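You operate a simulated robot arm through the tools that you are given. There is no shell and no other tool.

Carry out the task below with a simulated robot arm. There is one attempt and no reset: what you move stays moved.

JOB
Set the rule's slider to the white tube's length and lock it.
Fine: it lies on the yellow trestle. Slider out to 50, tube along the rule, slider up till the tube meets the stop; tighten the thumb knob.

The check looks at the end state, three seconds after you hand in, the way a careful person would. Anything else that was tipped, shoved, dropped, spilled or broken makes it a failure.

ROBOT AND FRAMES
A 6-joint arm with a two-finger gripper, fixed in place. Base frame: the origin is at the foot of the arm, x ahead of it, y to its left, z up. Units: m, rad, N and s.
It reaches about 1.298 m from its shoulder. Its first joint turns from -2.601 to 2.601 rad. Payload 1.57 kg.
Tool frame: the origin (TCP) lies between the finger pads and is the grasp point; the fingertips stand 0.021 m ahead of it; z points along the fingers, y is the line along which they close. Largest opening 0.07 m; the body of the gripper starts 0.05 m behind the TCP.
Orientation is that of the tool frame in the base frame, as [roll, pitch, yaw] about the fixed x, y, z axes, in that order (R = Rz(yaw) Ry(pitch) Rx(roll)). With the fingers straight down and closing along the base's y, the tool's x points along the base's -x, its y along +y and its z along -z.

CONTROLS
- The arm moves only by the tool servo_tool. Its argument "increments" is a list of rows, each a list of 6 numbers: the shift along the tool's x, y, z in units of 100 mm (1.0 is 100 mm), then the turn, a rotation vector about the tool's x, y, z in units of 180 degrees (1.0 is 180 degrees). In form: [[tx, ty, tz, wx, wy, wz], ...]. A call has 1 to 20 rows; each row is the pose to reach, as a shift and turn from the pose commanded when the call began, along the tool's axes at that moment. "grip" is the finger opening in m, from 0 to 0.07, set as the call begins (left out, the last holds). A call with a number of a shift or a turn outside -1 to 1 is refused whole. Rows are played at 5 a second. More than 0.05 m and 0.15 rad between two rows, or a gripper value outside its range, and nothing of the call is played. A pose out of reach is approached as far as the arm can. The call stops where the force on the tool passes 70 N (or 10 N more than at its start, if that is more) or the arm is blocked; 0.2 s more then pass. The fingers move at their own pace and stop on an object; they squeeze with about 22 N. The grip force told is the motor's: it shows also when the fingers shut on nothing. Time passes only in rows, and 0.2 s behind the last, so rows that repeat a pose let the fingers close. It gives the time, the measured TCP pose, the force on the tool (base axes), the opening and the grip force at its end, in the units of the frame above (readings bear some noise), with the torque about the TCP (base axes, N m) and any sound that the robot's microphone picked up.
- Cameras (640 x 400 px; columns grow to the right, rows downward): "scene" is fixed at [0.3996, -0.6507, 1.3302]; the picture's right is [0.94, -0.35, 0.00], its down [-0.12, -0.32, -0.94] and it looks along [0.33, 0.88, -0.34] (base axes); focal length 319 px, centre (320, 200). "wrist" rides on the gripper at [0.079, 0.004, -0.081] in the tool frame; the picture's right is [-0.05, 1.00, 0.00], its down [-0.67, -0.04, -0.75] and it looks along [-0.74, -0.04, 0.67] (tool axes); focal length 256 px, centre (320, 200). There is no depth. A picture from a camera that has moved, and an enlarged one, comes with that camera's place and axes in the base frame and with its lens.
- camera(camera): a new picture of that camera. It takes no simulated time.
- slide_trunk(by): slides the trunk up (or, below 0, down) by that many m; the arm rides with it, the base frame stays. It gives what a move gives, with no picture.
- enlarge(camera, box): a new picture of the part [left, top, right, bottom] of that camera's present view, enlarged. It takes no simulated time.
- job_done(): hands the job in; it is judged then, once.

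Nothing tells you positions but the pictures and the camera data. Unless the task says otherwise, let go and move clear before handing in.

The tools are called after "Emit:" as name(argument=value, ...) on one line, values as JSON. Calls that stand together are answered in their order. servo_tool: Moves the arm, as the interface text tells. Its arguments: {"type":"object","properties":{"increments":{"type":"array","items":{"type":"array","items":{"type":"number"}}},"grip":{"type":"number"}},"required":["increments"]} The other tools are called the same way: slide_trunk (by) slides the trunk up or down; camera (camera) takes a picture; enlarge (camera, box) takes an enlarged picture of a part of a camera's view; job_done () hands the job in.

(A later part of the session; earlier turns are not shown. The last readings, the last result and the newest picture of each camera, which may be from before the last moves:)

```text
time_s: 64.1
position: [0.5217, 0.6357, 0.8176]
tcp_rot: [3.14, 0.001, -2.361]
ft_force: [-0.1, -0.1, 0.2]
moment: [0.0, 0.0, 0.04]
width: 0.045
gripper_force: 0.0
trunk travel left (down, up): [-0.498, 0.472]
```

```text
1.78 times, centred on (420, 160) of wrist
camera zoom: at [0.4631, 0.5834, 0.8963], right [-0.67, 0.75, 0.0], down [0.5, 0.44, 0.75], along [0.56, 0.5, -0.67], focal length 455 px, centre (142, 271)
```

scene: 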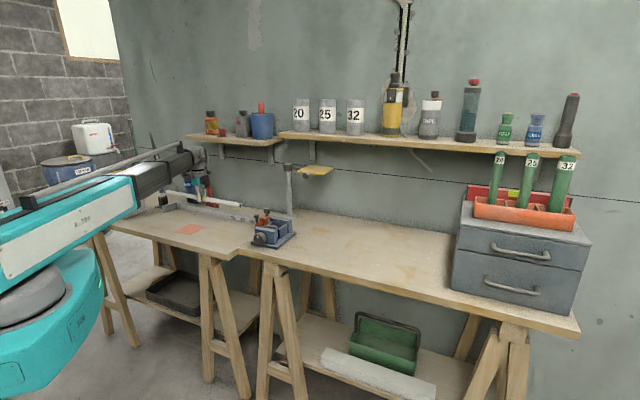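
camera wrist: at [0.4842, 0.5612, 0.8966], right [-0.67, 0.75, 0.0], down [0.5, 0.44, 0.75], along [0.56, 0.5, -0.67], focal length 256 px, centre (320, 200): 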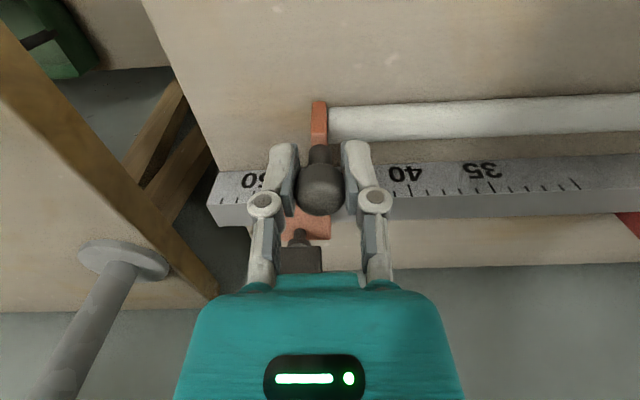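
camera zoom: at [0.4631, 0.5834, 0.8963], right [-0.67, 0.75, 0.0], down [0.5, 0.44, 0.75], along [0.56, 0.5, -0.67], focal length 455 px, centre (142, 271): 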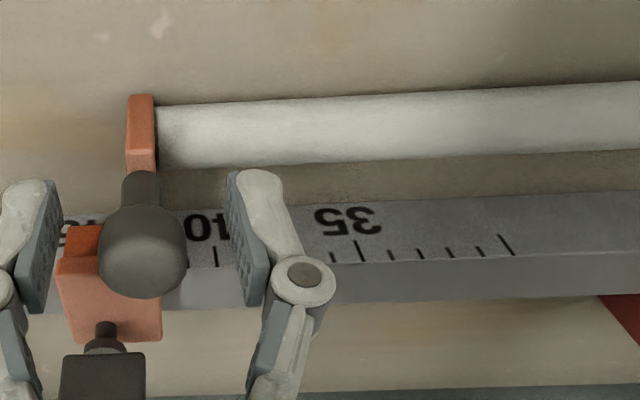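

Released, and the slider stayed put against the tube. I'll rise and look at both ends of the tube and at the wing knob.

Emit:
slide_trunk(by=0.13)

Emit:
camera(camera="wrist")

Emit:
enlarge(camera="scene", box=[210, 180, 290, 240])

Emit:
enlarge(camera="scene", box=[150, 180, 230, 240])

```text
time_s: 65.7
position: [0.5217, 0.636, 0.9453]
tcp_rot: [3.14, -0.001, -2.36]
ft_force: [0.2, 0.6, 0.0]
moment: [-0.01, -0.04, 0.01]
width: 0.0449
gripper_force: 0.0
trunk travel left (down, up): [-0.628, 0.342]
```

```text
taken
camera wrist: at [0.4629, 0.5834, 1.0263], right [-0.67, 0.75, 0.0], down [0.5, 0.44, 0.75], along [0.56, 0.5, -0.67], focal length 256 px, centre (320, 200)
```

wrist: 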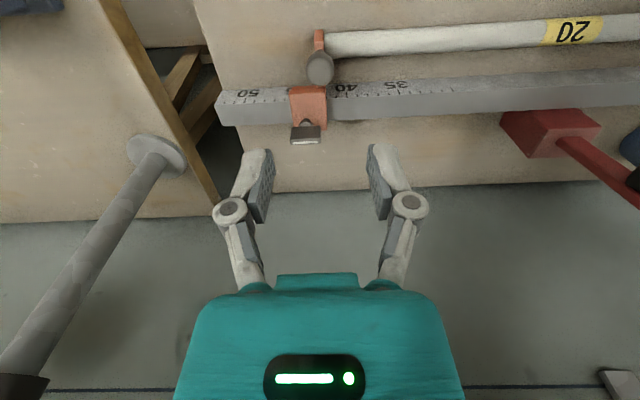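

```text
6.67 times, centred on (250, 210) of scene
camera zoom: at [0.3996, -0.6507, 1.3302], right [0.94, -0.35, 0.0], down [-0.12, -0.32, -0.94], along [0.33, 0.88, -0.34], focal length 2125 px, centre (787, 133)
```

zoom: 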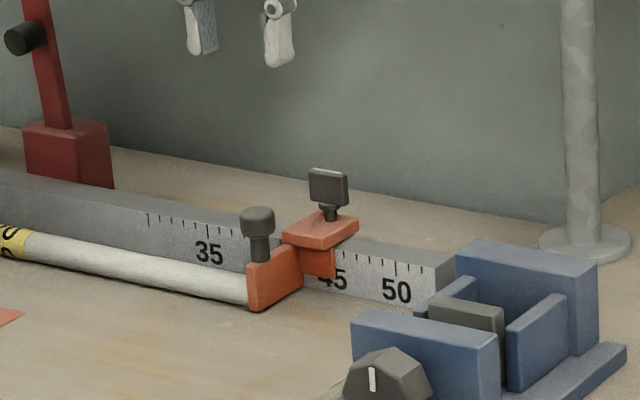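

```text
6.67 times, centred on (190, 210) of scene
camera zoom: at [0.3996, -0.6507, 1.3302], right [0.94, -0.35, 0.0], down [-0.12, -0.32, -0.94], along [0.33, 0.88, -0.34], focal length 2125 px, centre (1187, 133)
```

zoom: 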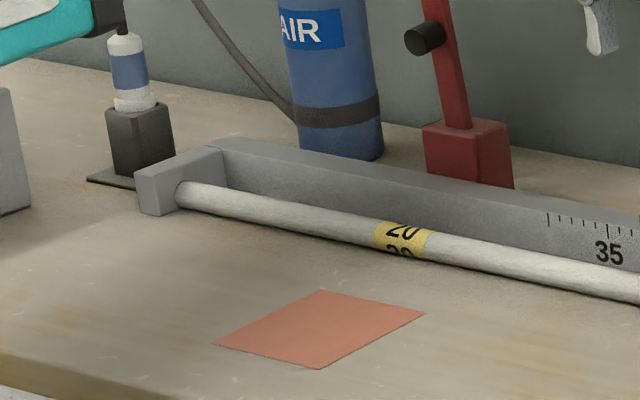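

The tube sits squarely between stop and jaw with no gap I can see at either end. Next is the wing knob, so I'll zoom in on it to place the gripper.

Emit:
enlarge(camera="wrist", box=[250, 70, 370, 160])

Emit:
enlarge(camera="scene", box=[230, 195, 270, 225])

```text
4.44 times, centred on (310, 115) of wrist
camera zoom: at [0.4629, 0.5834, 1.0263], right [-0.67, 0.75, 0.0], down [0.5, 0.44, 0.75], along [0.56, 0.5, -0.67], focal length 1138 px, centre (364, 578)
```

zoom: 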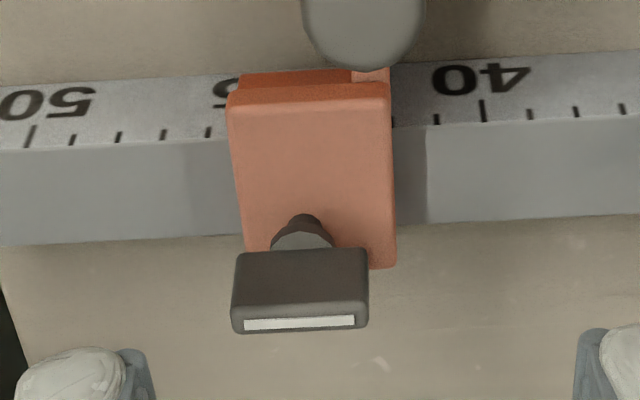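

```text
13.33 times, centred on (250, 210) of scene
camera zoom: at [0.3996, -0.6507, 1.3302], right [0.94, -0.35, 0.0], down [-0.12, -0.32, -0.94], along [0.33, 0.88, -0.34], focal length 4250 px, centre (1253, 67)
```

zoom: 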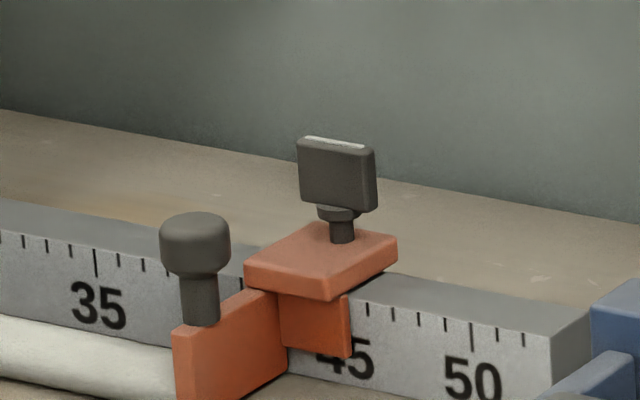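

The wing knob's axis is at about (0.5735, 0.665), its plate at z 0.815 to 0.834, and it is aligned with the rule. The wall shelf overhangs close to that spot, so before going there I'll raise the wrist camera to measure the shelf edge.

Emit:
slide_trunk(by=0.12)

Emit:
camera(camera="wrist")

Emit:
camera(camera="scene")

Emit:
enlarge(camera="scene", box=[180, 90, 340, 190])

```text
time_s: 67.2
position: [0.5213, 0.6366, 1.0671]
tcp_rot: [3.14, 0.0, -2.358]
ft_force: [-0.5, -0.6, -0.3]
moment: [0.0, -0.02, 0.03]
width: 0.0451
gripper_force: 0.1
trunk travel left (down, up): [-0.748, 0.222]
```

```text
taken
camera wrist: at [0.463, 0.5834, 1.1462], right [-0.67, 0.75, 0.0], down [0.5, 0.44, 0.75], along [0.56, 0.5, -0.67], focal length 256 px, centre (320, 200)
```

wrist: 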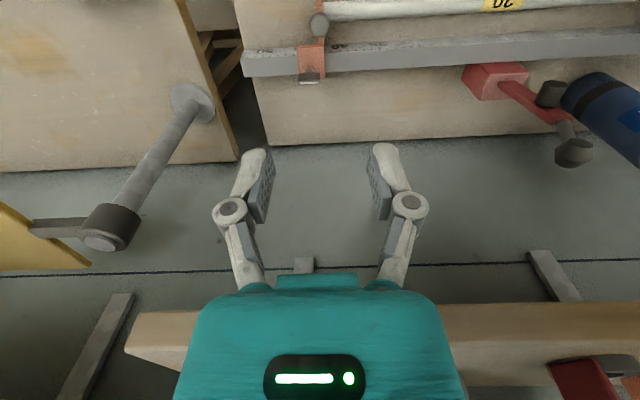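

```text
taken
```

scene: 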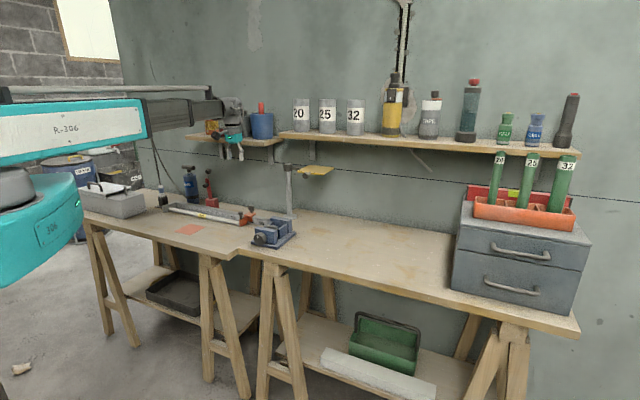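

```text
4.00 times, centred on (260, 140) of scene
camera zoom: at [0.3996, -0.6507, 1.3302], right [0.94, -0.35, 0.0], down [-0.12, -0.32, -0.94], along [0.33, 0.88, -0.34], focal length 1275 px, centre (560, 440)
```

zoom: 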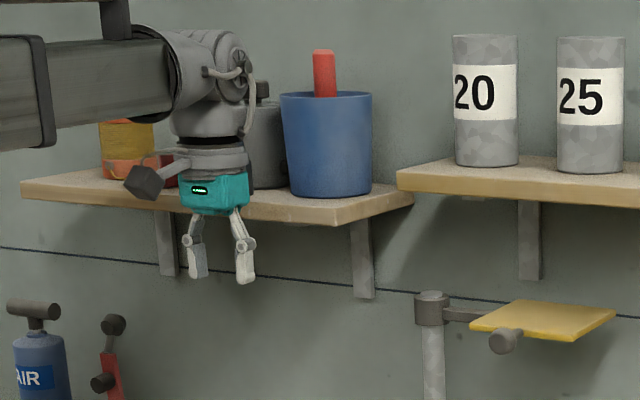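

The shelf's front edge is much nearer than I thought: p about 0.875, underside at z 1.10. I'll come to the knob from below the shelf: turn the wrist out here in front, lower, then slide in under the shelf at knob height from the free side.

Emit:
servo_tool(increments=[[0.15, 0, 0, 0, 0, 0], [0.3, 0, 0, 0, 0, 0], [0.3, -0.05, 0, 0, 0, -0.042], [0.3, -0.1, 0, 0, 0, -0.084], [0.3, -0.15, 0, 0, 0, -0.126], [0.3, -0.2, 0, 0, 0, -0.168], [0.3, -0.25, 0, 0, 0, -0.21], [0.3, -0.3, 0, 0, 0, -0.252], [0.3, -0.35, 0, 0, 0, -0.294], [0.3, -0.4, 0, 0, 0, -0.336], [0.3, -0.45, 0, 0, 0, -0.378], [0.3, -0.49, 0, 0, 0, -0.42], [0.3, -0.49, 0, 0, 0, -0.462], [0.3, -0.49, 0, 0, 0, -0.5]], grip=0.036)

Emit:
slide_trunk(by=-0.15)

Emit:
camera(camera="wrist")

Emit:
enlarge(camera="scene", box=[180, 110, 340, 250])

```text
time_s: 70.2
position: [0.535, 0.5796, 1.0681]
tcp_rot: [-3.14, 0.002, -0.786]
ft_force: [-0.4, 0.4, -0.4]
moment: [0.0, -0.04, 0.03]
width: 0.0359
gripper_force: 0.1
trunk travel left (down, up): [-0.748, 0.222]
```

```text
time_s: 72.0
position: [0.5346, 0.5797, 0.9167]
tcp_rot: [-3.139, 0.002, -0.789]
ft_force: [-0.2, 0.3, -0.6]
moment: [0.01, 0.0, 0.03]
width: 0.036
gripper_force: 0.0
trunk travel left (down, up): [-0.598, 0.372]
```

```text
taken
camera wrist: at [0.5884, 0.5205, 0.9964], right [-0.75, -0.67, 0.0], down [-0.44, 0.5, 0.75], along [-0.5, 0.56, -0.67], focal length 256 px, centre (320, 200)
```

wrist: 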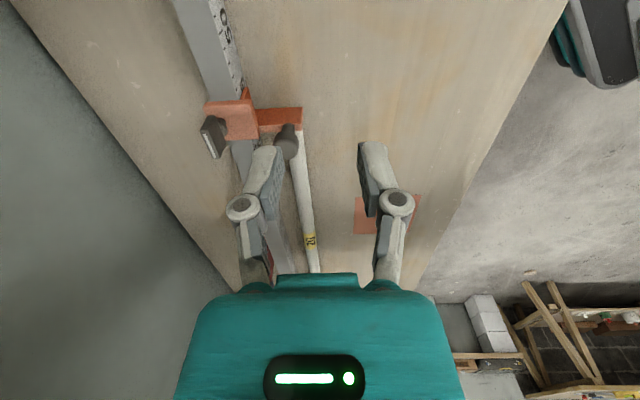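

```text
2.86 times, centred on (260, 180) of scene
camera zoom: at [0.3996, -0.6507, 1.3302], right [0.94, -0.35, 0.0], down [-0.12, -0.32, -0.94], along [0.33, 0.88, -0.34], focal length 911 px, centre (491, 257)
```

zoom: 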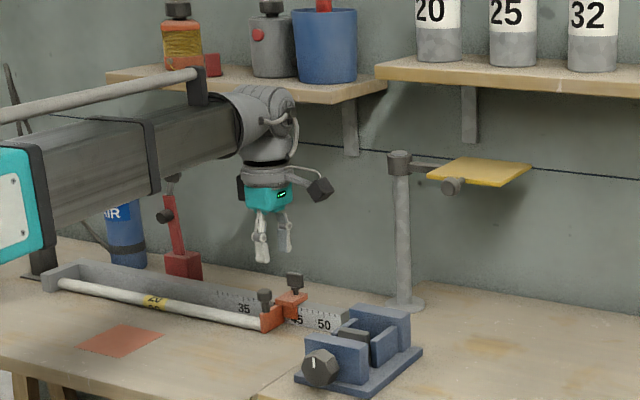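

Emit:
enlarge(camera="wrist", box=[180, 80, 320, 180])

```text
4.00 times, centred on (250, 130) of wrist
camera zoom: at [0.5884, 0.5205, 0.9964], right [-0.75, -0.67, 0.0], down [-0.44, 0.5, 0.75], along [-0.5, 0.56, -0.67], focal length 1024 px, centre (600, 480)
```

zoom: 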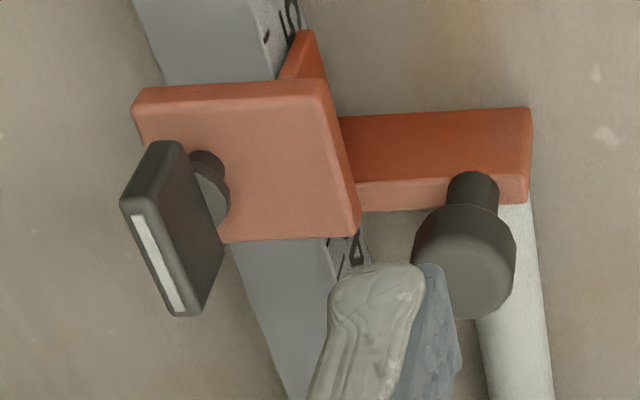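

The second view puts the knob's axis at (0.573, 0.6645), the same as before, with its wing turned about 2° from the rule. I'll lower to knob height in front, then slide in under the shelf.

Emit:
slide_trunk(by=-0.0815)

Emit:
servo_tool(increments=[[0, -0.15, 0, 0, 0, -0.003], [0, -0.3, 0, 0, 0, -0.006], [0, -0.45, 0, 0, 0, -0.009], [0, -0.6, 0, 0, 0, -0.011]])

Emit:
camera(camera="wrist")

Emit:
enlarge(camera="scene", box=[180, 110, 340, 250])

```text
time_s: 73.1
position: [0.5352, 0.5786, 0.8357]
tcp_rot: [-3.14, 0.002, -0.791]
ft_force: [0.1, 0.8, -0.7]
moment: [-0.03, 0.03, 0.0]
width: 0.0362
gripper_force: 0.2
trunk travel left (down, up): [-0.517, 0.453]
```

```text
time_s: 74.1
position: [0.5771, 0.6235, 0.8363]
tcp_rot: [-3.141, 0.001, -0.754]
ft_force: [-0.6, 0.7, 0.4]
moment: [0.03, 0.04, 0.0]
width: 0.0358
gripper_force: 0.0
trunk travel left (down, up): [-0.517, 0.453]
```

```text
taken
camera wrist: at [0.6328, 0.5647, 0.9148], right [-0.72, -0.69, 0.0], down [-0.46, 0.48, 0.75], along [-0.52, 0.54, -0.67], focal length 256 px, centre (320, 200)
```

wrist: 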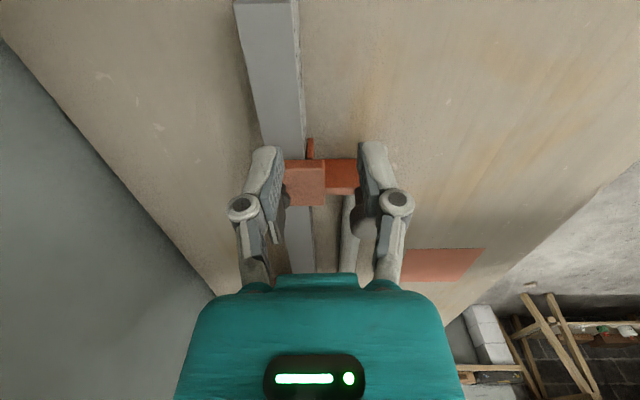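

```text
2.86 times, centred on (260, 180) of scene
camera zoom: at [0.3996, -0.6507, 1.3302], right [0.94, -0.35, 0.0], down [-0.12, -0.32, -0.94], along [0.33, 0.88, -0.34], focal length 911 px, centre (491, 257)
```

zoom: 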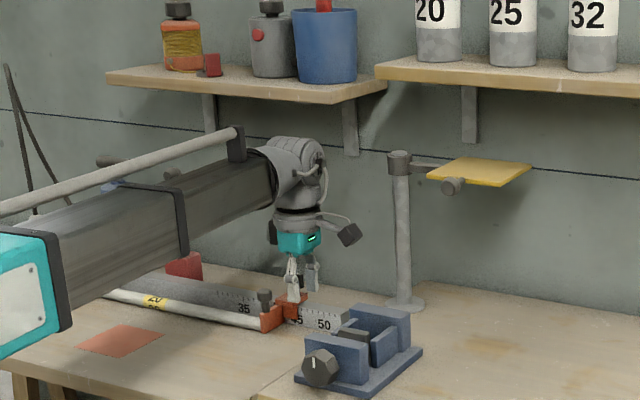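

The wrist is passing neatly under the shelf. I'll continue in toward the knob's line, then slide along so the open fingers straddle the wing.

Emit:
servo_tool(increments=[[0, -0.14, 0, 0, 0, 0], [0, -0.278, 0, 0, 0, 0]])

Emit:
camera(camera="wrist")

Emit:
enlarge(camera="scene", box=[210, 150, 300, 240])

```text
time_s: 74.7
position: [0.5979, 0.6432, 0.8348]
tcp_rot: [3.142, 0.002, -0.754]
ft_force: [-0.4, -0.7, -0.2]
moment: [-0.01, 0.01, 0.03]
width: 0.0359
gripper_force: 0.0
trunk travel left (down, up): [-0.517, 0.453]
```

```text
taken
camera wrist: at [0.6531, 0.585, 0.9148], right [-0.72, -0.69, 0.0], down [-0.46, 0.48, 0.75], along [-0.52, 0.54, -0.67], focal length 256 px, centre (320, 200)
```

wrist: 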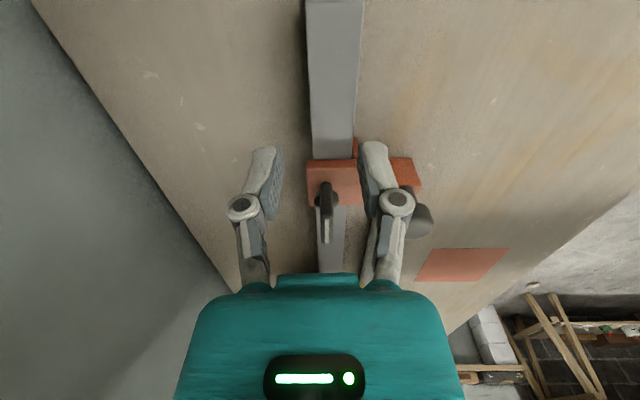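

```text
4.44 times, centred on (255, 195) of scene
camera zoom: at [0.3996, -0.6507, 1.3302], right [0.94, -0.35, 0.0], down [-0.12, -0.32, -0.94], along [0.33, 0.88, -0.34], focal length 1417 px, centre (609, 222)
```

zoom: 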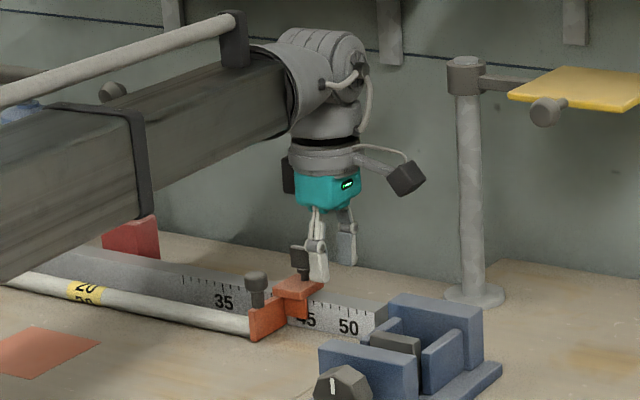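

The wing shows right between the open fingers, end on. I'll slide 34 mm along so it is centred, and look again before closing.

Emit:
servo_tool(increments=[[-0.12, 0.004, 0, 0, 0, 0], [-0.24, 0.008, 0, 0, 0, 0], [-0.345, 0.012, 0, 0, 0, 0]])

Emit:
camera(camera="wrist")

Emit:
enlarge(camera="scene", box=[220, 170, 290, 230])

```text
time_s: 75.5
position: [0.5716, 0.667, 0.8344]
tcp_rot: [-3.14, 0.002, -0.757]
ft_force: [-0.6, -0.3, 0.4]
moment: [0.01, 0.02, 0.02]
width: 0.0358
gripper_force: 0.0
trunk travel left (down, up): [-0.517, 0.453]
```

```text
taken
camera wrist: at [0.6274, 0.6084, 0.9148], right [-0.72, -0.69, 0.0], down [-0.46, 0.48, 0.75], along [-0.51, 0.54, -0.67], focal length 256 px, centre (320, 200)
```

wrist: 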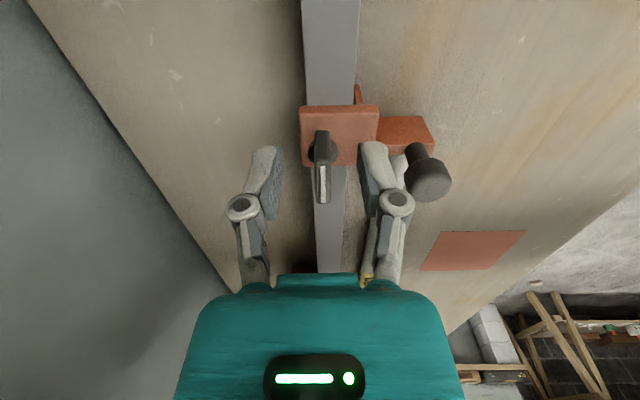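

```text
6.67 times, centred on (255, 200) of scene
camera zoom: at [0.3996, -0.6507, 1.3302], right [0.94, -0.35, 0.0], down [-0.12, -0.32, -0.94], along [0.33, 0.88, -0.34], focal length 2125 px, centre (753, 200)
```

zoom: 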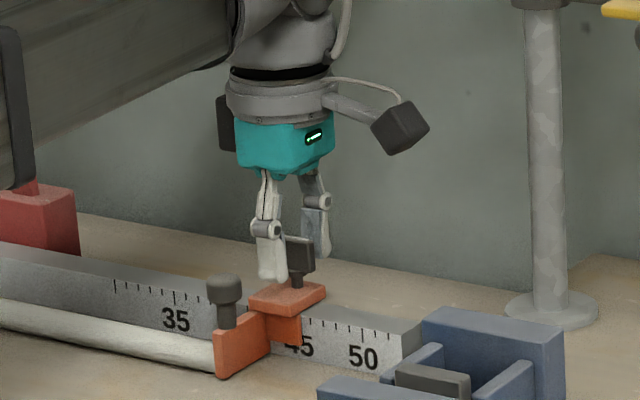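

The wing is centred on the grasp point. I'll close on it.

Emit:
servo_tool(increments=[[0, 0, 0, 0, 0, 0], [0, 0, 0, 0, 0, 0], [0, 0, 0, 0, 0, 0], [0, 0, 0, 0, 0, 0]], grip=0.0)

Emit:
camera(camera="wrist")

```text
time_s: 76.5
position: [0.5711, 0.6644, 0.838]
tcp_rot: [-3.139, 0.001, -0.756]
ft_force: [0.2, 0.3, 25.9]
moment: [-0.04, 0.02, -0.26]
width: 0.0069
gripper_force: 32.1
trunk travel left (down, up): [-0.517, 0.453]
```

```text
taken
camera wrist: at [0.6262, 0.6072, 0.9168], right [-0.72, -0.69, 0.0], down [-0.46, 0.48, 0.75], along [-0.51, 0.54, -0.67], focal length 256 px, centre (320, 200)
```

wrist: 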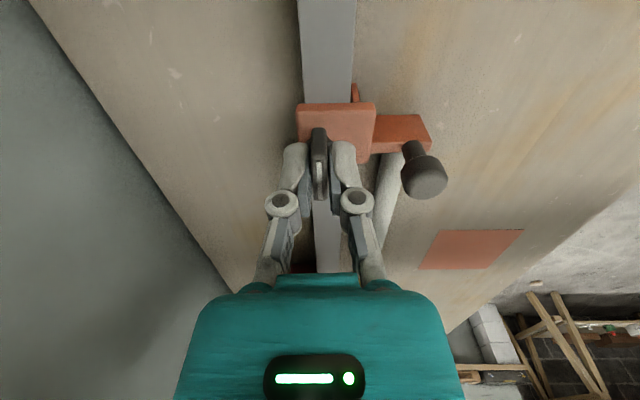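

The grip is on the wing at 7 mm, but there's about 26 N upward, so the tips are probably riding on the knob's collar. I'll raise a couple of millimetres to relieve that.

Emit:
slide_trunk(by=0.002)

```text
time_s: 77.0
position: [0.5696, 0.6641, 0.8372]
tcp_rot: [-3.14, 0.0, -0.756]
ft_force: [-6.7, -6.4, -1.6]
moment: [-0.04, 0.19, -0.3]
width: 0.0071
gripper_force: 31.7
trunk travel left (down, up): [-0.519, 0.451]
```

Relieved. I'll ease the small sideways load and begin turning clockwise, seen from above, in small steps, watching the torque.

Emit:
servo_tool(increments=[[0, 0.012, 0, 0, 0, 0], [0, 0.012, 0, 0, 0, 0.02], [0, 0.012, 0, 0, 0, 0.04], [0, 0.012, 0, 0, 0, 0.06]])

Emit:
camera(camera="wrist")

```text
time_s: 78.0
position: [0.5716, 0.6645, 0.8372]
tcp_rot: [-3.139, 0.001, -0.945]
ft_force: [1.1, -4.1, 0.4]
moment: [-0.11, -0.08, 0.01]
width: 0.0068
gripper_force: 32.2
trunk travel left (down, up): [-0.519, 0.451]
```

```text
taken
camera wrist: at [0.6146, 0.5983, 0.917], right [-0.84, -0.54, 0.0], down [-0.36, 0.56, 0.75], along [-0.4, 0.63, -0.67], focal length 256 px, centre (320, 200)
```

wrist: 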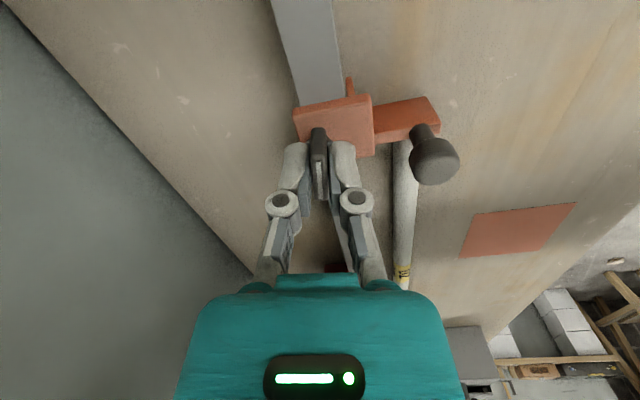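

The wing turns freely with the gripper. I'll carry on clockwise in steps.

Emit:
servo_tool(increments=[[0, 0, 0, 0, 0, 0.03], [0, 0, 0, 0, 0, 0.06], [0, 0, 0, 0, 0, 0.09], [0, 0, 0, 0, 0, 0.12]])

Emit:
servo_tool(increments=[[0, 0, 0, 0, 0, 0.03], [0, 0, 0, 0, 0, 0.06], [0, 0, 0, 0, 0, 0.09], [0, 0, 0, 0, 0, 0.12]])

Emit:
camera(camera="wrist")

Emit:
enlarge(camera="scene", box=[220, 170, 290, 230])

```text
time_s: 79.0
position: [0.5724, 0.6658, 0.8387]
tcp_rot: [3.141, 0.002, -1.322]
ft_force: [6.4, -2.8, 3.6]
moment: [-0.64, -0.25, 0.0]
width: 0.0066
gripper_force: 31.5
trunk travel left (down, up): [-0.519, 0.451]
```

```text
time_s: 80.0
position: [0.5724, 0.6659, 0.8373]
tcp_rot: [-3.141, 0.002, -1.7]
ft_force: [17.6, 2.0, 13.0]
moment: [-0.73, -0.23, 0.02]
width: 0.0068
gripper_force: 32.2
trunk travel left (down, up): [-0.519, 0.451]
```

```text
taken
camera wrist: at [0.5581, 0.5872, 0.9168], right [-0.98, 0.18, 0.0], down [0.12, 0.65, 0.75], along [0.14, 0.73, -0.67], focal length 256 px, centre (320, 200)
```

wrist: 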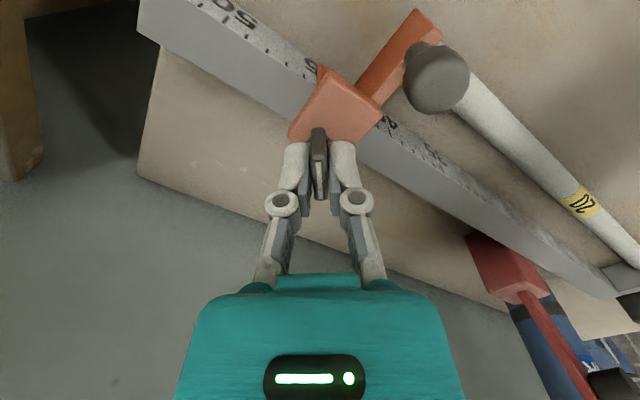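

```text
6.67 times, centred on (255, 200) of scene
camera zoom: at [0.3996, -0.6507, 1.3302], right [0.94, -0.35, 0.0], down [-0.12, -0.32, -0.94], along [0.33, 0.88, -0.34], focal length 2125 px, centre (753, 200)
```

zoom: 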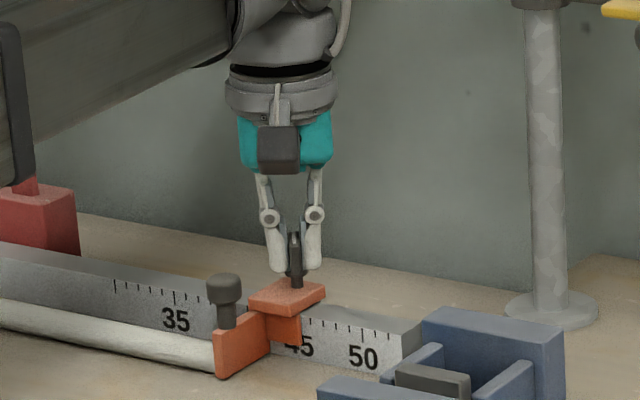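

It's turned about 54° so far with little torque. The sideways force is creeping up because my turning centre is slightly off, so I'll shift 1.5 mm to follow the axis and continue.

Emit:
servo_tool(increments=[[0, -0.015, 0, 0, 0, 0], [0, -0.015, 0, 0, 0, 0.03], [0, -0.015, 0, 0, 0, 0.06]])

Emit:
slide_trunk(by=0.001)

Emit:
servo_tool(increments=[[0, 0, 0, 0, 0, 0.03], [0, 0, 0, 0, 0, 0.06], [0, 0, 0, 0, 0, 0.09]])

Emit:
camera(camera="wrist")

```text
time_s: 80.8
position: [0.5719, 0.6652, 0.8372]
tcp_rot: [3.141, 0.003, -1.886]
ft_force: [5.7, 2.8, 7.1]
moment: [0.96, -0.4, 0.04]
width: 0.007
gripper_force: 32.5
trunk travel left (down, up): [-0.519, 0.451]
```

```text
time_s: 81.4
position: [0.5706, 0.6657, 0.837]
tcp_rot: [3.139, 0.001, -1.885]
ft_force: [-1.3, -1.1, -10.2]
moment: [0.78, -0.25, 0.0]
width: 0.0067
gripper_force: 31.9
trunk travel left (down, up): [-0.52, 0.45]
```

```text
time_s: 82.2
position: [0.5726, 0.6662, 0.8375]
tcp_rot: [3.139, 0.0, -2.169]
ft_force: [-7.0, -8.5, -17.5]
moment: [0.06, -0.05, 0.05]
width: 0.0067
gripper_force: 32.5
trunk travel left (down, up): [-0.52, 0.45]
```

```text
taken
camera wrist: at [0.5253, 0.6022, 0.9172], right [-0.79, 0.61, 0.0], down [0.41, 0.53, 0.74], along [0.45, 0.59, -0.67], focal length 256 px, centre (320, 200)
```

wrist: 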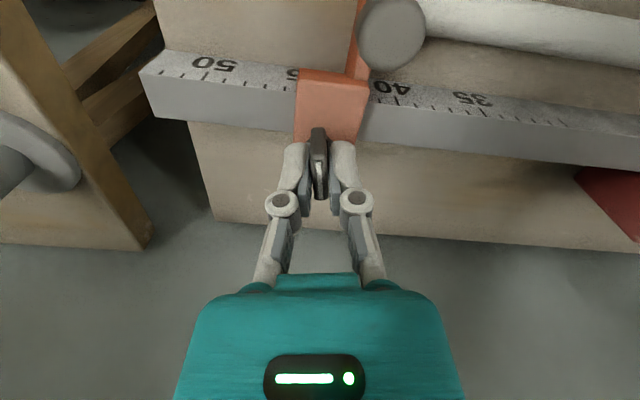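

About 81° turned and the torque is still small. The knob now pulls slightly downward, as a screw going in would. I'll follow it down a millimetre and continue.

Emit:
slide_trunk(by=-0.0015)

Emit:
servo_tool(increments=[[0.012, 0, 0, 0, 0, 0], [0.012, 0, 0, 0, 0, 0.03], [0.012, 0, 0, 0, 0, 0.06], [0.012, 0, 0, 0, 0, 0.09]])

Emit:
servo_tool(increments=[[0, 0, 0, 0, 0, 0.03], [0, 0, 0, 0, 0, 0.06], [0, 0, 0, 0, 0, 0.09]])

Emit:
camera(camera="wrist")

```text
time_s: 82.7
position: [0.5727, 0.666, 0.837]
tcp_rot: [3.141, 0.002, -2.169]
ft_force: [-3.0, -5.2, 1.2]
moment: [-0.88, 0.59, 0.04]
width: 0.0066
gripper_force: 31.9
trunk travel left (down, up): [-0.518, 0.452]
```

```text
time_s: 83.7
position: [0.572, 0.6658, 0.8367]
tcp_rot: [3.139, 0.003, -2.452]
ft_force: [10.1, 4.1, 16.1]
moment: [0.21, -0.36, 0.7]
width: 0.0076
gripper_force: 31.9
trunk travel left (down, up): [-0.518, 0.452]
```

```text
time_s: 84.5
position: [0.5707, 0.6642, 0.8377]
tcp_rot: [3.14, 0.002, -2.736]
ft_force: [13.3, 3.3, 17.1]
moment: [0.18, -0.41, 0.71]
width: 0.013
gripper_force: 31.8
trunk travel left (down, up): [-0.518, 0.452]
```

```text
taken
camera wrist: at [0.4979, 0.6364, 0.9169], right [-0.35, 0.94, 0.0], down [0.63, 0.23, 0.75], along [0.7, 0.26, -0.67], focal length 256 px, centre (320, 200)
```

wrist: 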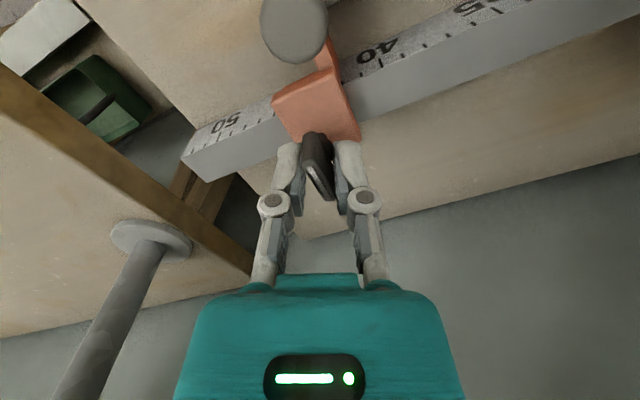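

The torque jumped to 0.7 N·m and the fingers began to twist round the wing, so the knob has come up tight after about a quarter turn. I'll open and look at where the wing stands.

Emit:
servo_tool(increments=[[0, 0, 0, 0, 0, 0], [0, 0, 0, 0, 0, 0], [0, 0, 0, 0, 0, 0]], grip=0.038)

Emit:
camera(camera="wrist")

Emit:
enlarge(camera="scene", box=[220, 180, 290, 240])

Emit:
enlarge(camera="wrist", box=[260, 60, 400, 220])

```text
time_s: 85.3
position: [0.5703, 0.6647, 0.8368]
tcp_rot: [3.138, 0.001, -2.734]
ft_force: [1.0, 0.3, -0.1]
moment: [0.02, -0.03, 0.03]
width: 0.0379
gripper_force: 0.0
trunk travel left (down, up): [-0.518, 0.452]
```

```text
taken
camera wrist: at [0.4976, 0.6369, 0.9164], right [-0.35, 0.94, 0.0], down [0.63, 0.23, 0.74], along [0.7, 0.26, -0.67], focal length 256 px, centre (320, 200)
```

wrist: 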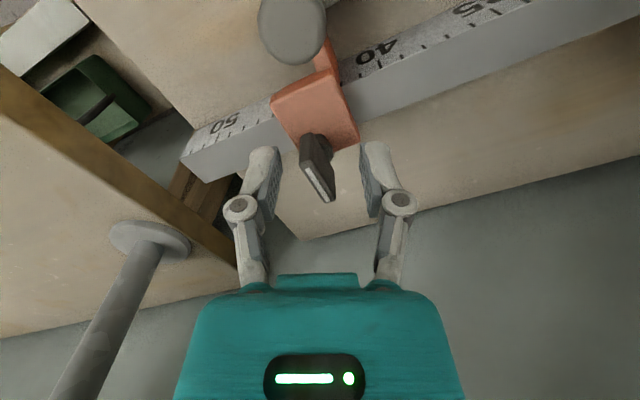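

```text
6.67 times, centred on (255, 210) of scene
camera zoom: at [0.3996, -0.6507, 1.3302], right [0.94, -0.35, 0.0], down [-0.12, -0.32, -0.94], along [0.33, 0.88, -0.34], focal length 2125 px, centre (753, 133)
```

zoom: 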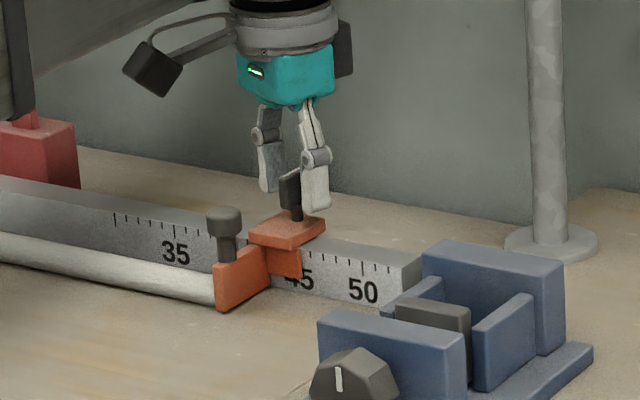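

```text
2.50 times, centred on (330, 140) of wrist
camera zoom: at [0.4976, 0.6369, 0.9164], right [-0.35, 0.94, 0.0], down [0.63, 0.23, 0.74], along [0.7, 0.26, -0.67], focal length 640 px, centre (295, 350)
```

zoom: 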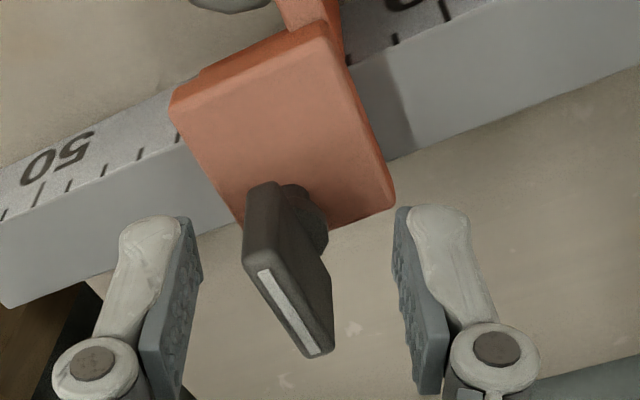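

The wing now stands square across the rule, exactly a quarter turn on and hard against its end. The slider still reads the same, with the tube touching. I'll turn the open fingers back around the wing to the way I came in, and look once more.

Emit:
servo_tool(increments=[[0, 0, 0, 0, 0, 0], [0, 0, 0, 0, 0, -0.042], [0, 0, 0, 0, 0, -0.084], [0, 0, 0, 0, 0, -0.126], [0, 0, 0, 0, 0, -0.168], [0, 0, 0, 0, 0, -0.21], [0, 0, 0, 0, 0, -0.252], [0, 0, 0, 0, 0, -0.294], [0, 0, 0, 0, 0, -0.336], [0, 0, 0, 0, 0, -0.378], [0, 0, 0, 0, 0, -0.42], [0, 0, 0, 0, 0, -0.462], [0, 0, 0, 0, 0, -0.504], [0, 0, 0, 0, 0, -0.546], [0, 0, 0, 0, 0, -0.588], [0, 0, 0, 0, 0, -0.619]], grip=0.046)

Emit:
camera(camera="wrist")

Emit:
enlarge(camera="scene", box=[220, 170, 290, 230])

```text
time_s: 88.7
position: [0.571, 0.6647, 0.8375]
tcp_rot: [-3.14, 0.002, -0.787]
ft_force: [-0.2, 0.1, -0.6]
moment: [0.0, 0.02, 0.0]
width: 0.046
gripper_force: 0.0
trunk travel left (down, up): [-0.518, 0.452]
```

```text
taken
camera wrist: at [0.6259, 0.6054, 0.9163], right [-0.74, -0.67, 0.0], down [-0.44, 0.5, 0.75], along [-0.5, 0.56, -0.67], focal length 256 px, centre (320, 200)
```

wrist: 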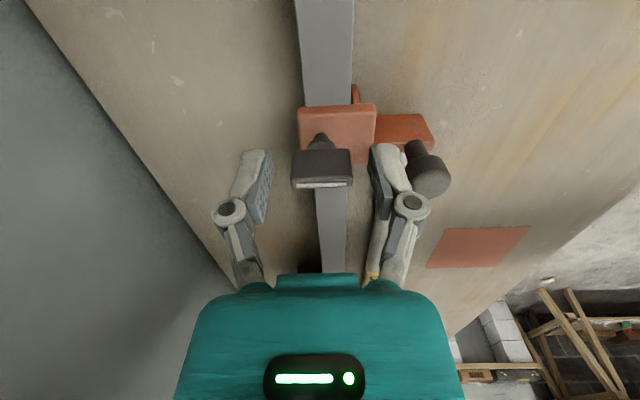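

```text
6.67 times, centred on (255, 200) of scene
camera zoom: at [0.3996, -0.6507, 1.3302], right [0.94, -0.35, 0.0], down [-0.12, -0.32, -0.94], along [0.33, 0.88, -0.34], focal length 2125 px, centre (753, 200)
```

zoom: 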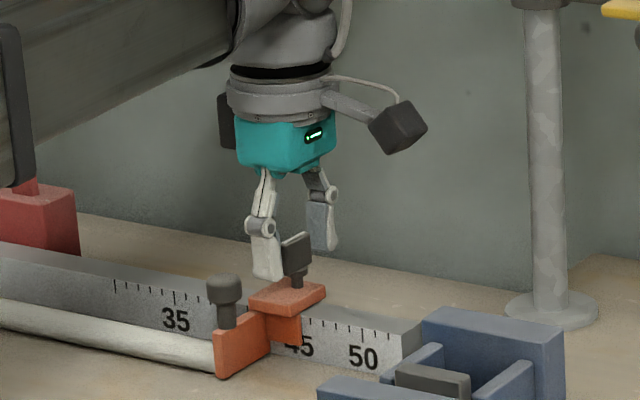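

The wing clears both fingers. I'll back out along the rule's free side and then out from under the shelf.

Emit:
servo_tool(increments=[[0.12, 0, 0, 0, 0, 0], [0.24, 0, 0, 0, 0, 0], [0.36, 0, 0, 0, 0, 0]])

Emit:
servo_tool(increments=[[0, 0.25, 0, 0, 0, 0], [0, 0.5, 0, 0, 0, 0], [0, 0.75, 0, 0, 0, 0], [0, 0.95, 0, 0, 0, 0]])

Emit:
slide_trunk(by=0.08)

Emit:
camera(camera="wrist")

Emit:
enlarge(camera="scene", box=[220, 170, 290, 230])

Emit:
enlarge(camera="scene", box=[150, 180, 230, 240])

```text
time_s: 89.5
position: [0.5985, 0.6419, 0.8363]
tcp_rot: [-3.139, 0.002, -0.79]
ft_force: [0.3, 0.7, 1.1]
moment: [-0.02, 0.01, -0.02]
width: 0.0461
gripper_force: 0.1
trunk travel left (down, up): [-0.518, 0.452]
```

```text
time_s: 90.5
position: [0.5298, 0.5723, 0.8382]
tcp_rot: [-3.141, 0.003, -0.791]
ft_force: [-0.1, -0.1, 0.6]
moment: [-0.02, 0.02, 0.01]
width: 0.046
gripper_force: 0.0
trunk travel left (down, up): [-0.518, 0.452]
```

```text
time_s: 91.6
position: [0.5311, 0.5731, 0.9174]
tcp_rot: [-3.141, 0.001, -0.789]
ft_force: [-0.5, 0.6, -0.8]
moment: [0.02, 0.01, 0.0]
width: 0.0461
gripper_force: 0.0
trunk travel left (down, up): [-0.598, 0.372]
```

```text
taken
camera wrist: at [0.5844, 0.5129, 0.9962], right [-0.75, -0.67, 0.0], down [-0.44, 0.5, 0.75], along [-0.5, 0.56, -0.67], focal length 256 px, centre (320, 200)
```

wrist: 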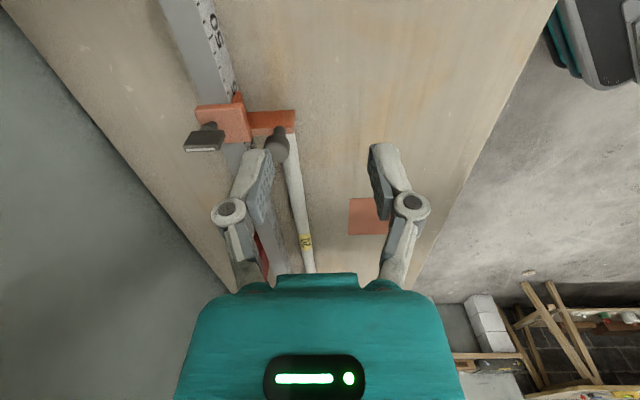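

```text
6.67 times, centred on (255, 200) of scene
camera zoom: at [0.3996, -0.6507, 1.3302], right [0.94, -0.35, 0.0], down [-0.12, -0.32, -0.94], along [0.33, 0.88, -0.34], focal length 2125 px, centre (753, 200)
```

zoom: 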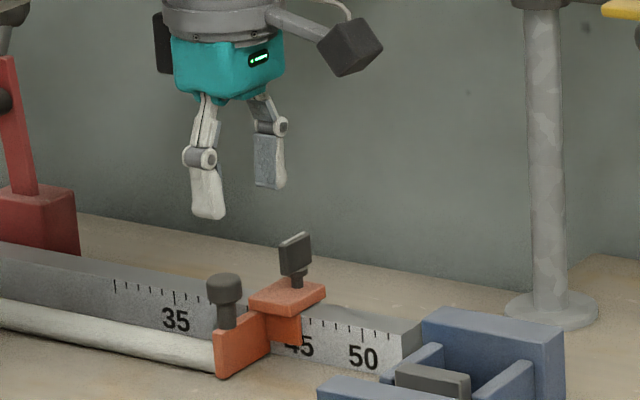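

```text
6.67 times, centred on (190, 210) of scene
camera zoom: at [0.3996, -0.6507, 1.3302], right [0.94, -0.35, 0.0], down [-0.12, -0.32, -0.94], along [0.33, 0.88, -0.34], focal length 2125 px, centre (1187, 133)
```

zoom: 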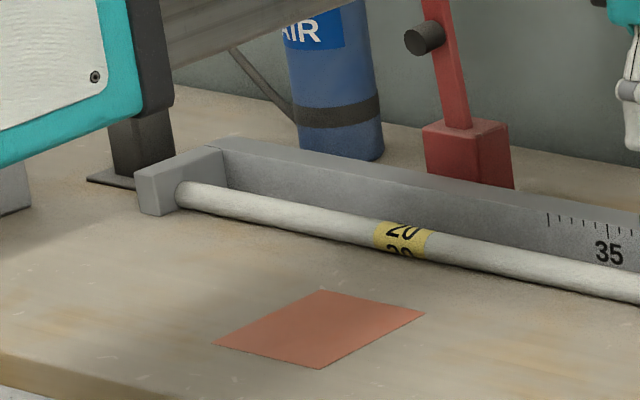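

Everything still looks in place. I'll check both contact points at the highest zoom.

Emit:
enlarge(camera="scene", box=[160, 195, 190, 215])

Emit:
enlarge(camera="scene", box=[230, 200, 270, 230])

Emit:
camera(camera="scene")

```text
16.00 times, centred on (175, 205) of scene
camera zoom: at [0.3996, -0.6507, 1.3302], right [0.94, -0.35, 0.0], down [-0.12, -0.32, -0.94], along [0.33, 0.88, -0.34], focal length 5100 px, centre (2640, 120)
```

zoom: 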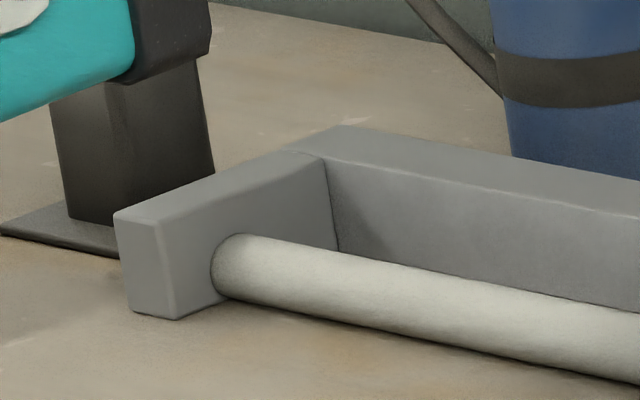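

```text
13.33 times, centred on (250, 215) of scene
camera zoom: at [0.3996, -0.6507, 1.3302], right [0.94, -0.35, 0.0], down [-0.12, -0.32, -0.94], along [0.33, 0.88, -0.34], focal length 4250 px, centre (1253, 0)
```

zoom: 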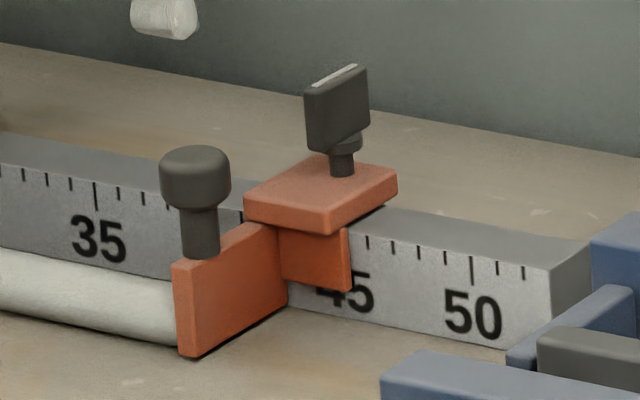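

```text
taken
```

scene: 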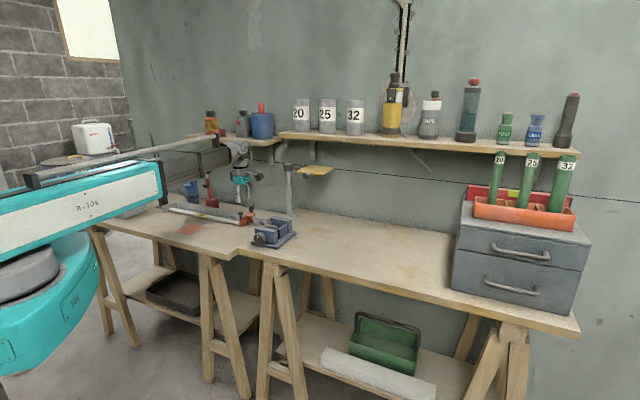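

Both ends show contact, and the wing sits across the rule. As a careful check that the lock really holds, I'll press a closed fingertip very lightly against the handle from the tube side and see whether it resists.

Emit:
servo_tool(increments=[[-0.25, -0.1, 0, 0, 0, 0], [-0.5, -0.2, 0, 0, 0, 0], [-0.75, -0.3, 0, 0, 0, 0], [-0.94, -0.4, 0, 0, 0, 0], [-0.94, -0.4, 0, 0, 0, 0]], grip=0.0)

Emit:
slide_trunk(by=-0.06)

Emit:
camera(camera="wrist")

Emit:
enlarge(camera="scene", box=[210, 170, 280, 230])

```text
time_s: 92.8
position: [0.4915, 0.6682, 0.9184]
tcp_rot: [-3.139, 0.004, -0.79]
ft_force: [0.7, -0.2, -0.7]
moment: [0.0, 0.02, -0.02]
width: 0.0002
gripper_force: 22.4
trunk travel left (down, up): [-0.598, 0.372]
```

```text
time_s: 93.8
position: [0.4928, 0.6672, 0.8574]
tcp_rot: [-3.14, 0.002, -0.787]
ft_force: [0.0, -0.2, -0.2]
moment: [0.0, 0.03, -0.03]
width: 0.0002
gripper_force: 22.0
trunk travel left (down, up): [-0.538, 0.432]
```

```text
taken
camera wrist: at [0.5456, 0.6084, 0.9363], right [-0.75, -0.67, 0.0], down [-0.44, 0.5, 0.75], along [-0.5, 0.56, -0.67], focal length 256 px, centre (320, 200)
```

wrist: 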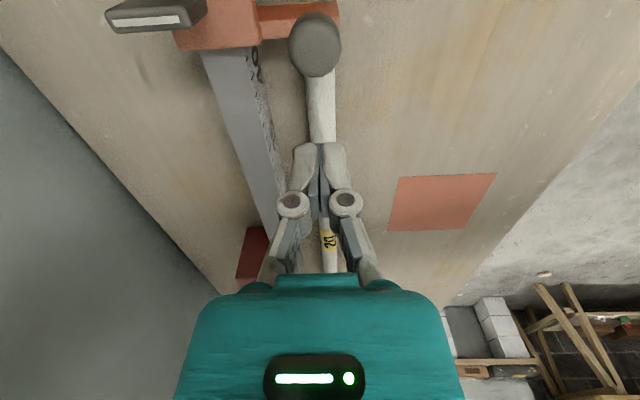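

```text
6.67 times, centred on (245, 200) of scene
camera zoom: at [0.3996, -0.6507, 1.3302], right [0.94, -0.35, 0.0], down [-0.12, -0.32, -0.94], along [0.33, 0.88, -0.34], focal length 2125 px, centre (820, 200)
```

zoom: 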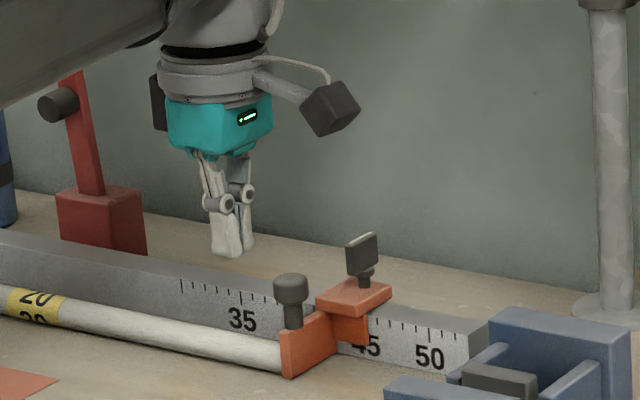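

Emit:
slide_trunk(by=-0.0225)

Emit:
servo_tool(increments=[[0.06, 0, 0, 0, 0, 0], [0.12, 0, 0, 0, 0, 0], [0.18, 0, 0, 0, 0, 0]])

Emit:
camera(camera="wrist")

```text
time_s: 94.5
position: [0.4919, 0.6684, 0.8332]
tcp_rot: [-3.139, 0.0, -0.79]
ft_force: [-0.2, -0.2, 0.3]
moment: [0.01, 0.0, -0.02]
width: 0.0
gripper_force: 22.1
trunk travel left (down, up): [-0.516, 0.454]
```

```text
time_s: 95.3
position: [0.5048, 0.6551, 0.8349]
tcp_rot: [-3.14, 0.002, -0.789]
ft_force: [-0.4, 0.6, -0.3]
moment: [-0.02, -0.01, -0.01]
width: 0.0
gripper_force: 22.8
trunk travel left (down, up): [-0.516, 0.454]
```

```text
taken
camera wrist: at [0.5578, 0.5953, 0.9138], right [-0.75, -0.67, 0.0], down [-0.44, 0.5, 0.75], along [-0.5, 0.56, -0.67], focal length 256 px, centre (320, 200)
```

wrist: 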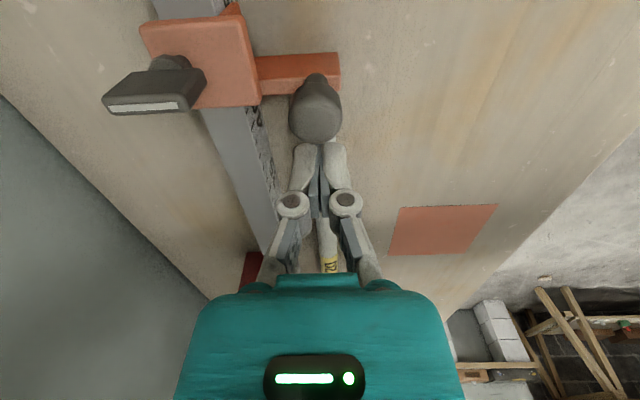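

Emit:
servo_tool(increments=[[0.02, 0, 0, 0, 0, 0], [0.04, 0, 0, 0, 0, 0]])

Emit:
servo_tool(increments=[[0.01, 0, 0, 0, 0, 0], [0.02, 0, 0, 0, 0, 0]])

```text
time_s: 95.9
position: [0.5085, 0.652, 0.8334]
tcp_rot: [-3.139, 0.002, -0.788]
ft_force: [0.1, -0.5, -0.4]
moment: [0.01, 0.0, 0.0]
width: 0.0
gripper_force: 22.1
trunk travel left (down, up): [-0.516, 0.454]
```

```text
time_s: 96.5
position: [0.5084, 0.6513, 0.8342]
tcp_rot: [-3.141, 0.001, -0.789]
ft_force: [0.6, -0.2, -0.8]
moment: [0.01, -0.01, 0.0]
width: 0.0
gripper_force: 21.7
trunk travel left (down, up): [-0.516, 0.454]
```

Emit:
servo_tool(increments=[[0.01, 0, 0, 0, 0, 0], [0.015, 0, 0, 0, 0, 0]])

Emit:
enlarge(camera="wrist", box=[240, 60, 400, 180])

```text
time_s: 97.1
position: [0.5095, 0.6488, 0.8343]
tcp_rot: [-3.141, 0.0, -0.787]
ft_force: [-2.1, 1.8, -0.3]
moment: [0.04, 0.06, 0.01]
width: 0.0059
gripper_force: 28.3
trunk travel left (down, up): [-0.516, 0.454]
```

```text
3.33 times, centred on (320, 120) of wrist
camera zoom: at [0.5634, 0.5906, 0.9138], right [-0.75, -0.67, 0.0], down [-0.44, 0.5, 0.75], along [-0.5, 0.56, -0.67], focal length 853 px, centre (320, 467)
```

zoom: 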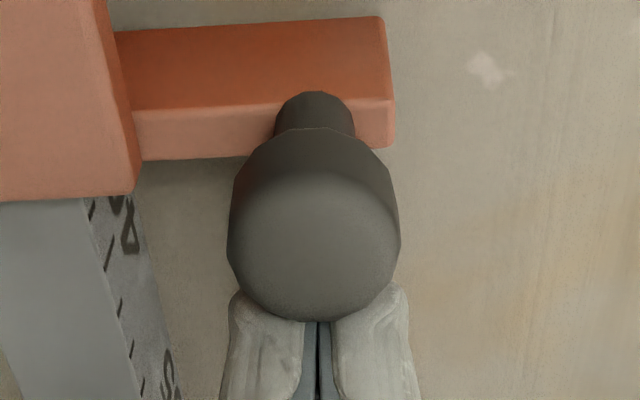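

Emit:
servo_tool(increments=[[0.01, 0, 0, 0, 0, 0], [0.015, 0, 0, 0, 0, 0]])

Emit:
enlarge(camera="scene", box=[230, 200, 270, 230])

Emit:
enlarge(camera="wrist", box=[240, 60, 400, 180])

```text
time_s: 97.7
position: [0.5117, 0.6495, 0.8343]
tcp_rot: [-3.14, 0.003, -0.789]
ft_force: [-2.7, 1.2, 0.3]
moment: [0.01, 0.05, -0.02]
width: 0.0059
gripper_force: 28.3
trunk travel left (down, up): [-0.516, 0.454]
```

```text
13.33 times, centred on (250, 215) of scene
camera zoom: at [0.3996, -0.6507, 1.3302], right [0.94, -0.35, 0.0], down [-0.12, -0.32, -0.94], along [0.33, 0.88, -0.34], focal length 4250 px, centre (1253, 0)
```

zoom: 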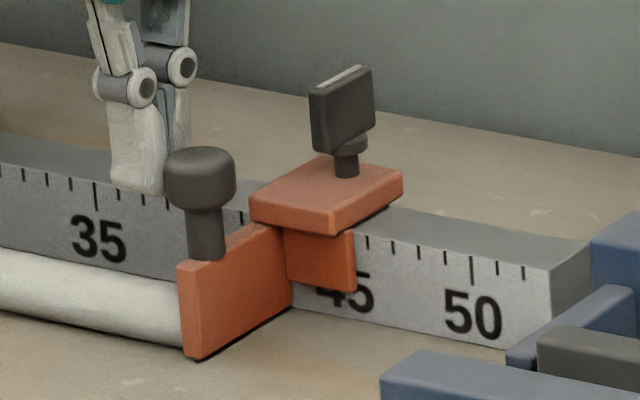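

```text
3.33 times, centred on (320, 120) of wrist
camera zoom: at [0.5646, 0.5895, 0.9138], right [-0.75, -0.67, 0.0], down [-0.44, 0.5, 0.75], along [-0.5, 0.56, -0.67], focal length 853 px, centre (320, 467)
```

zoom: 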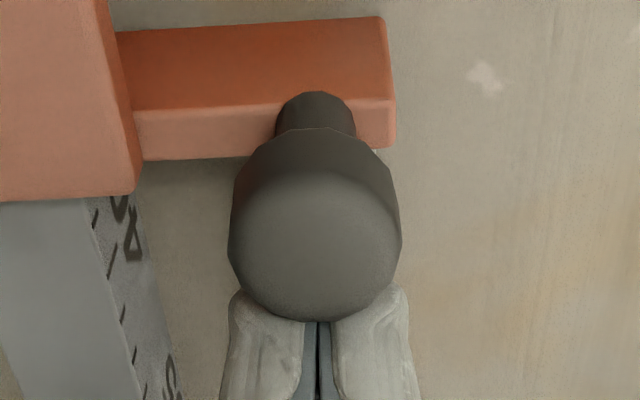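

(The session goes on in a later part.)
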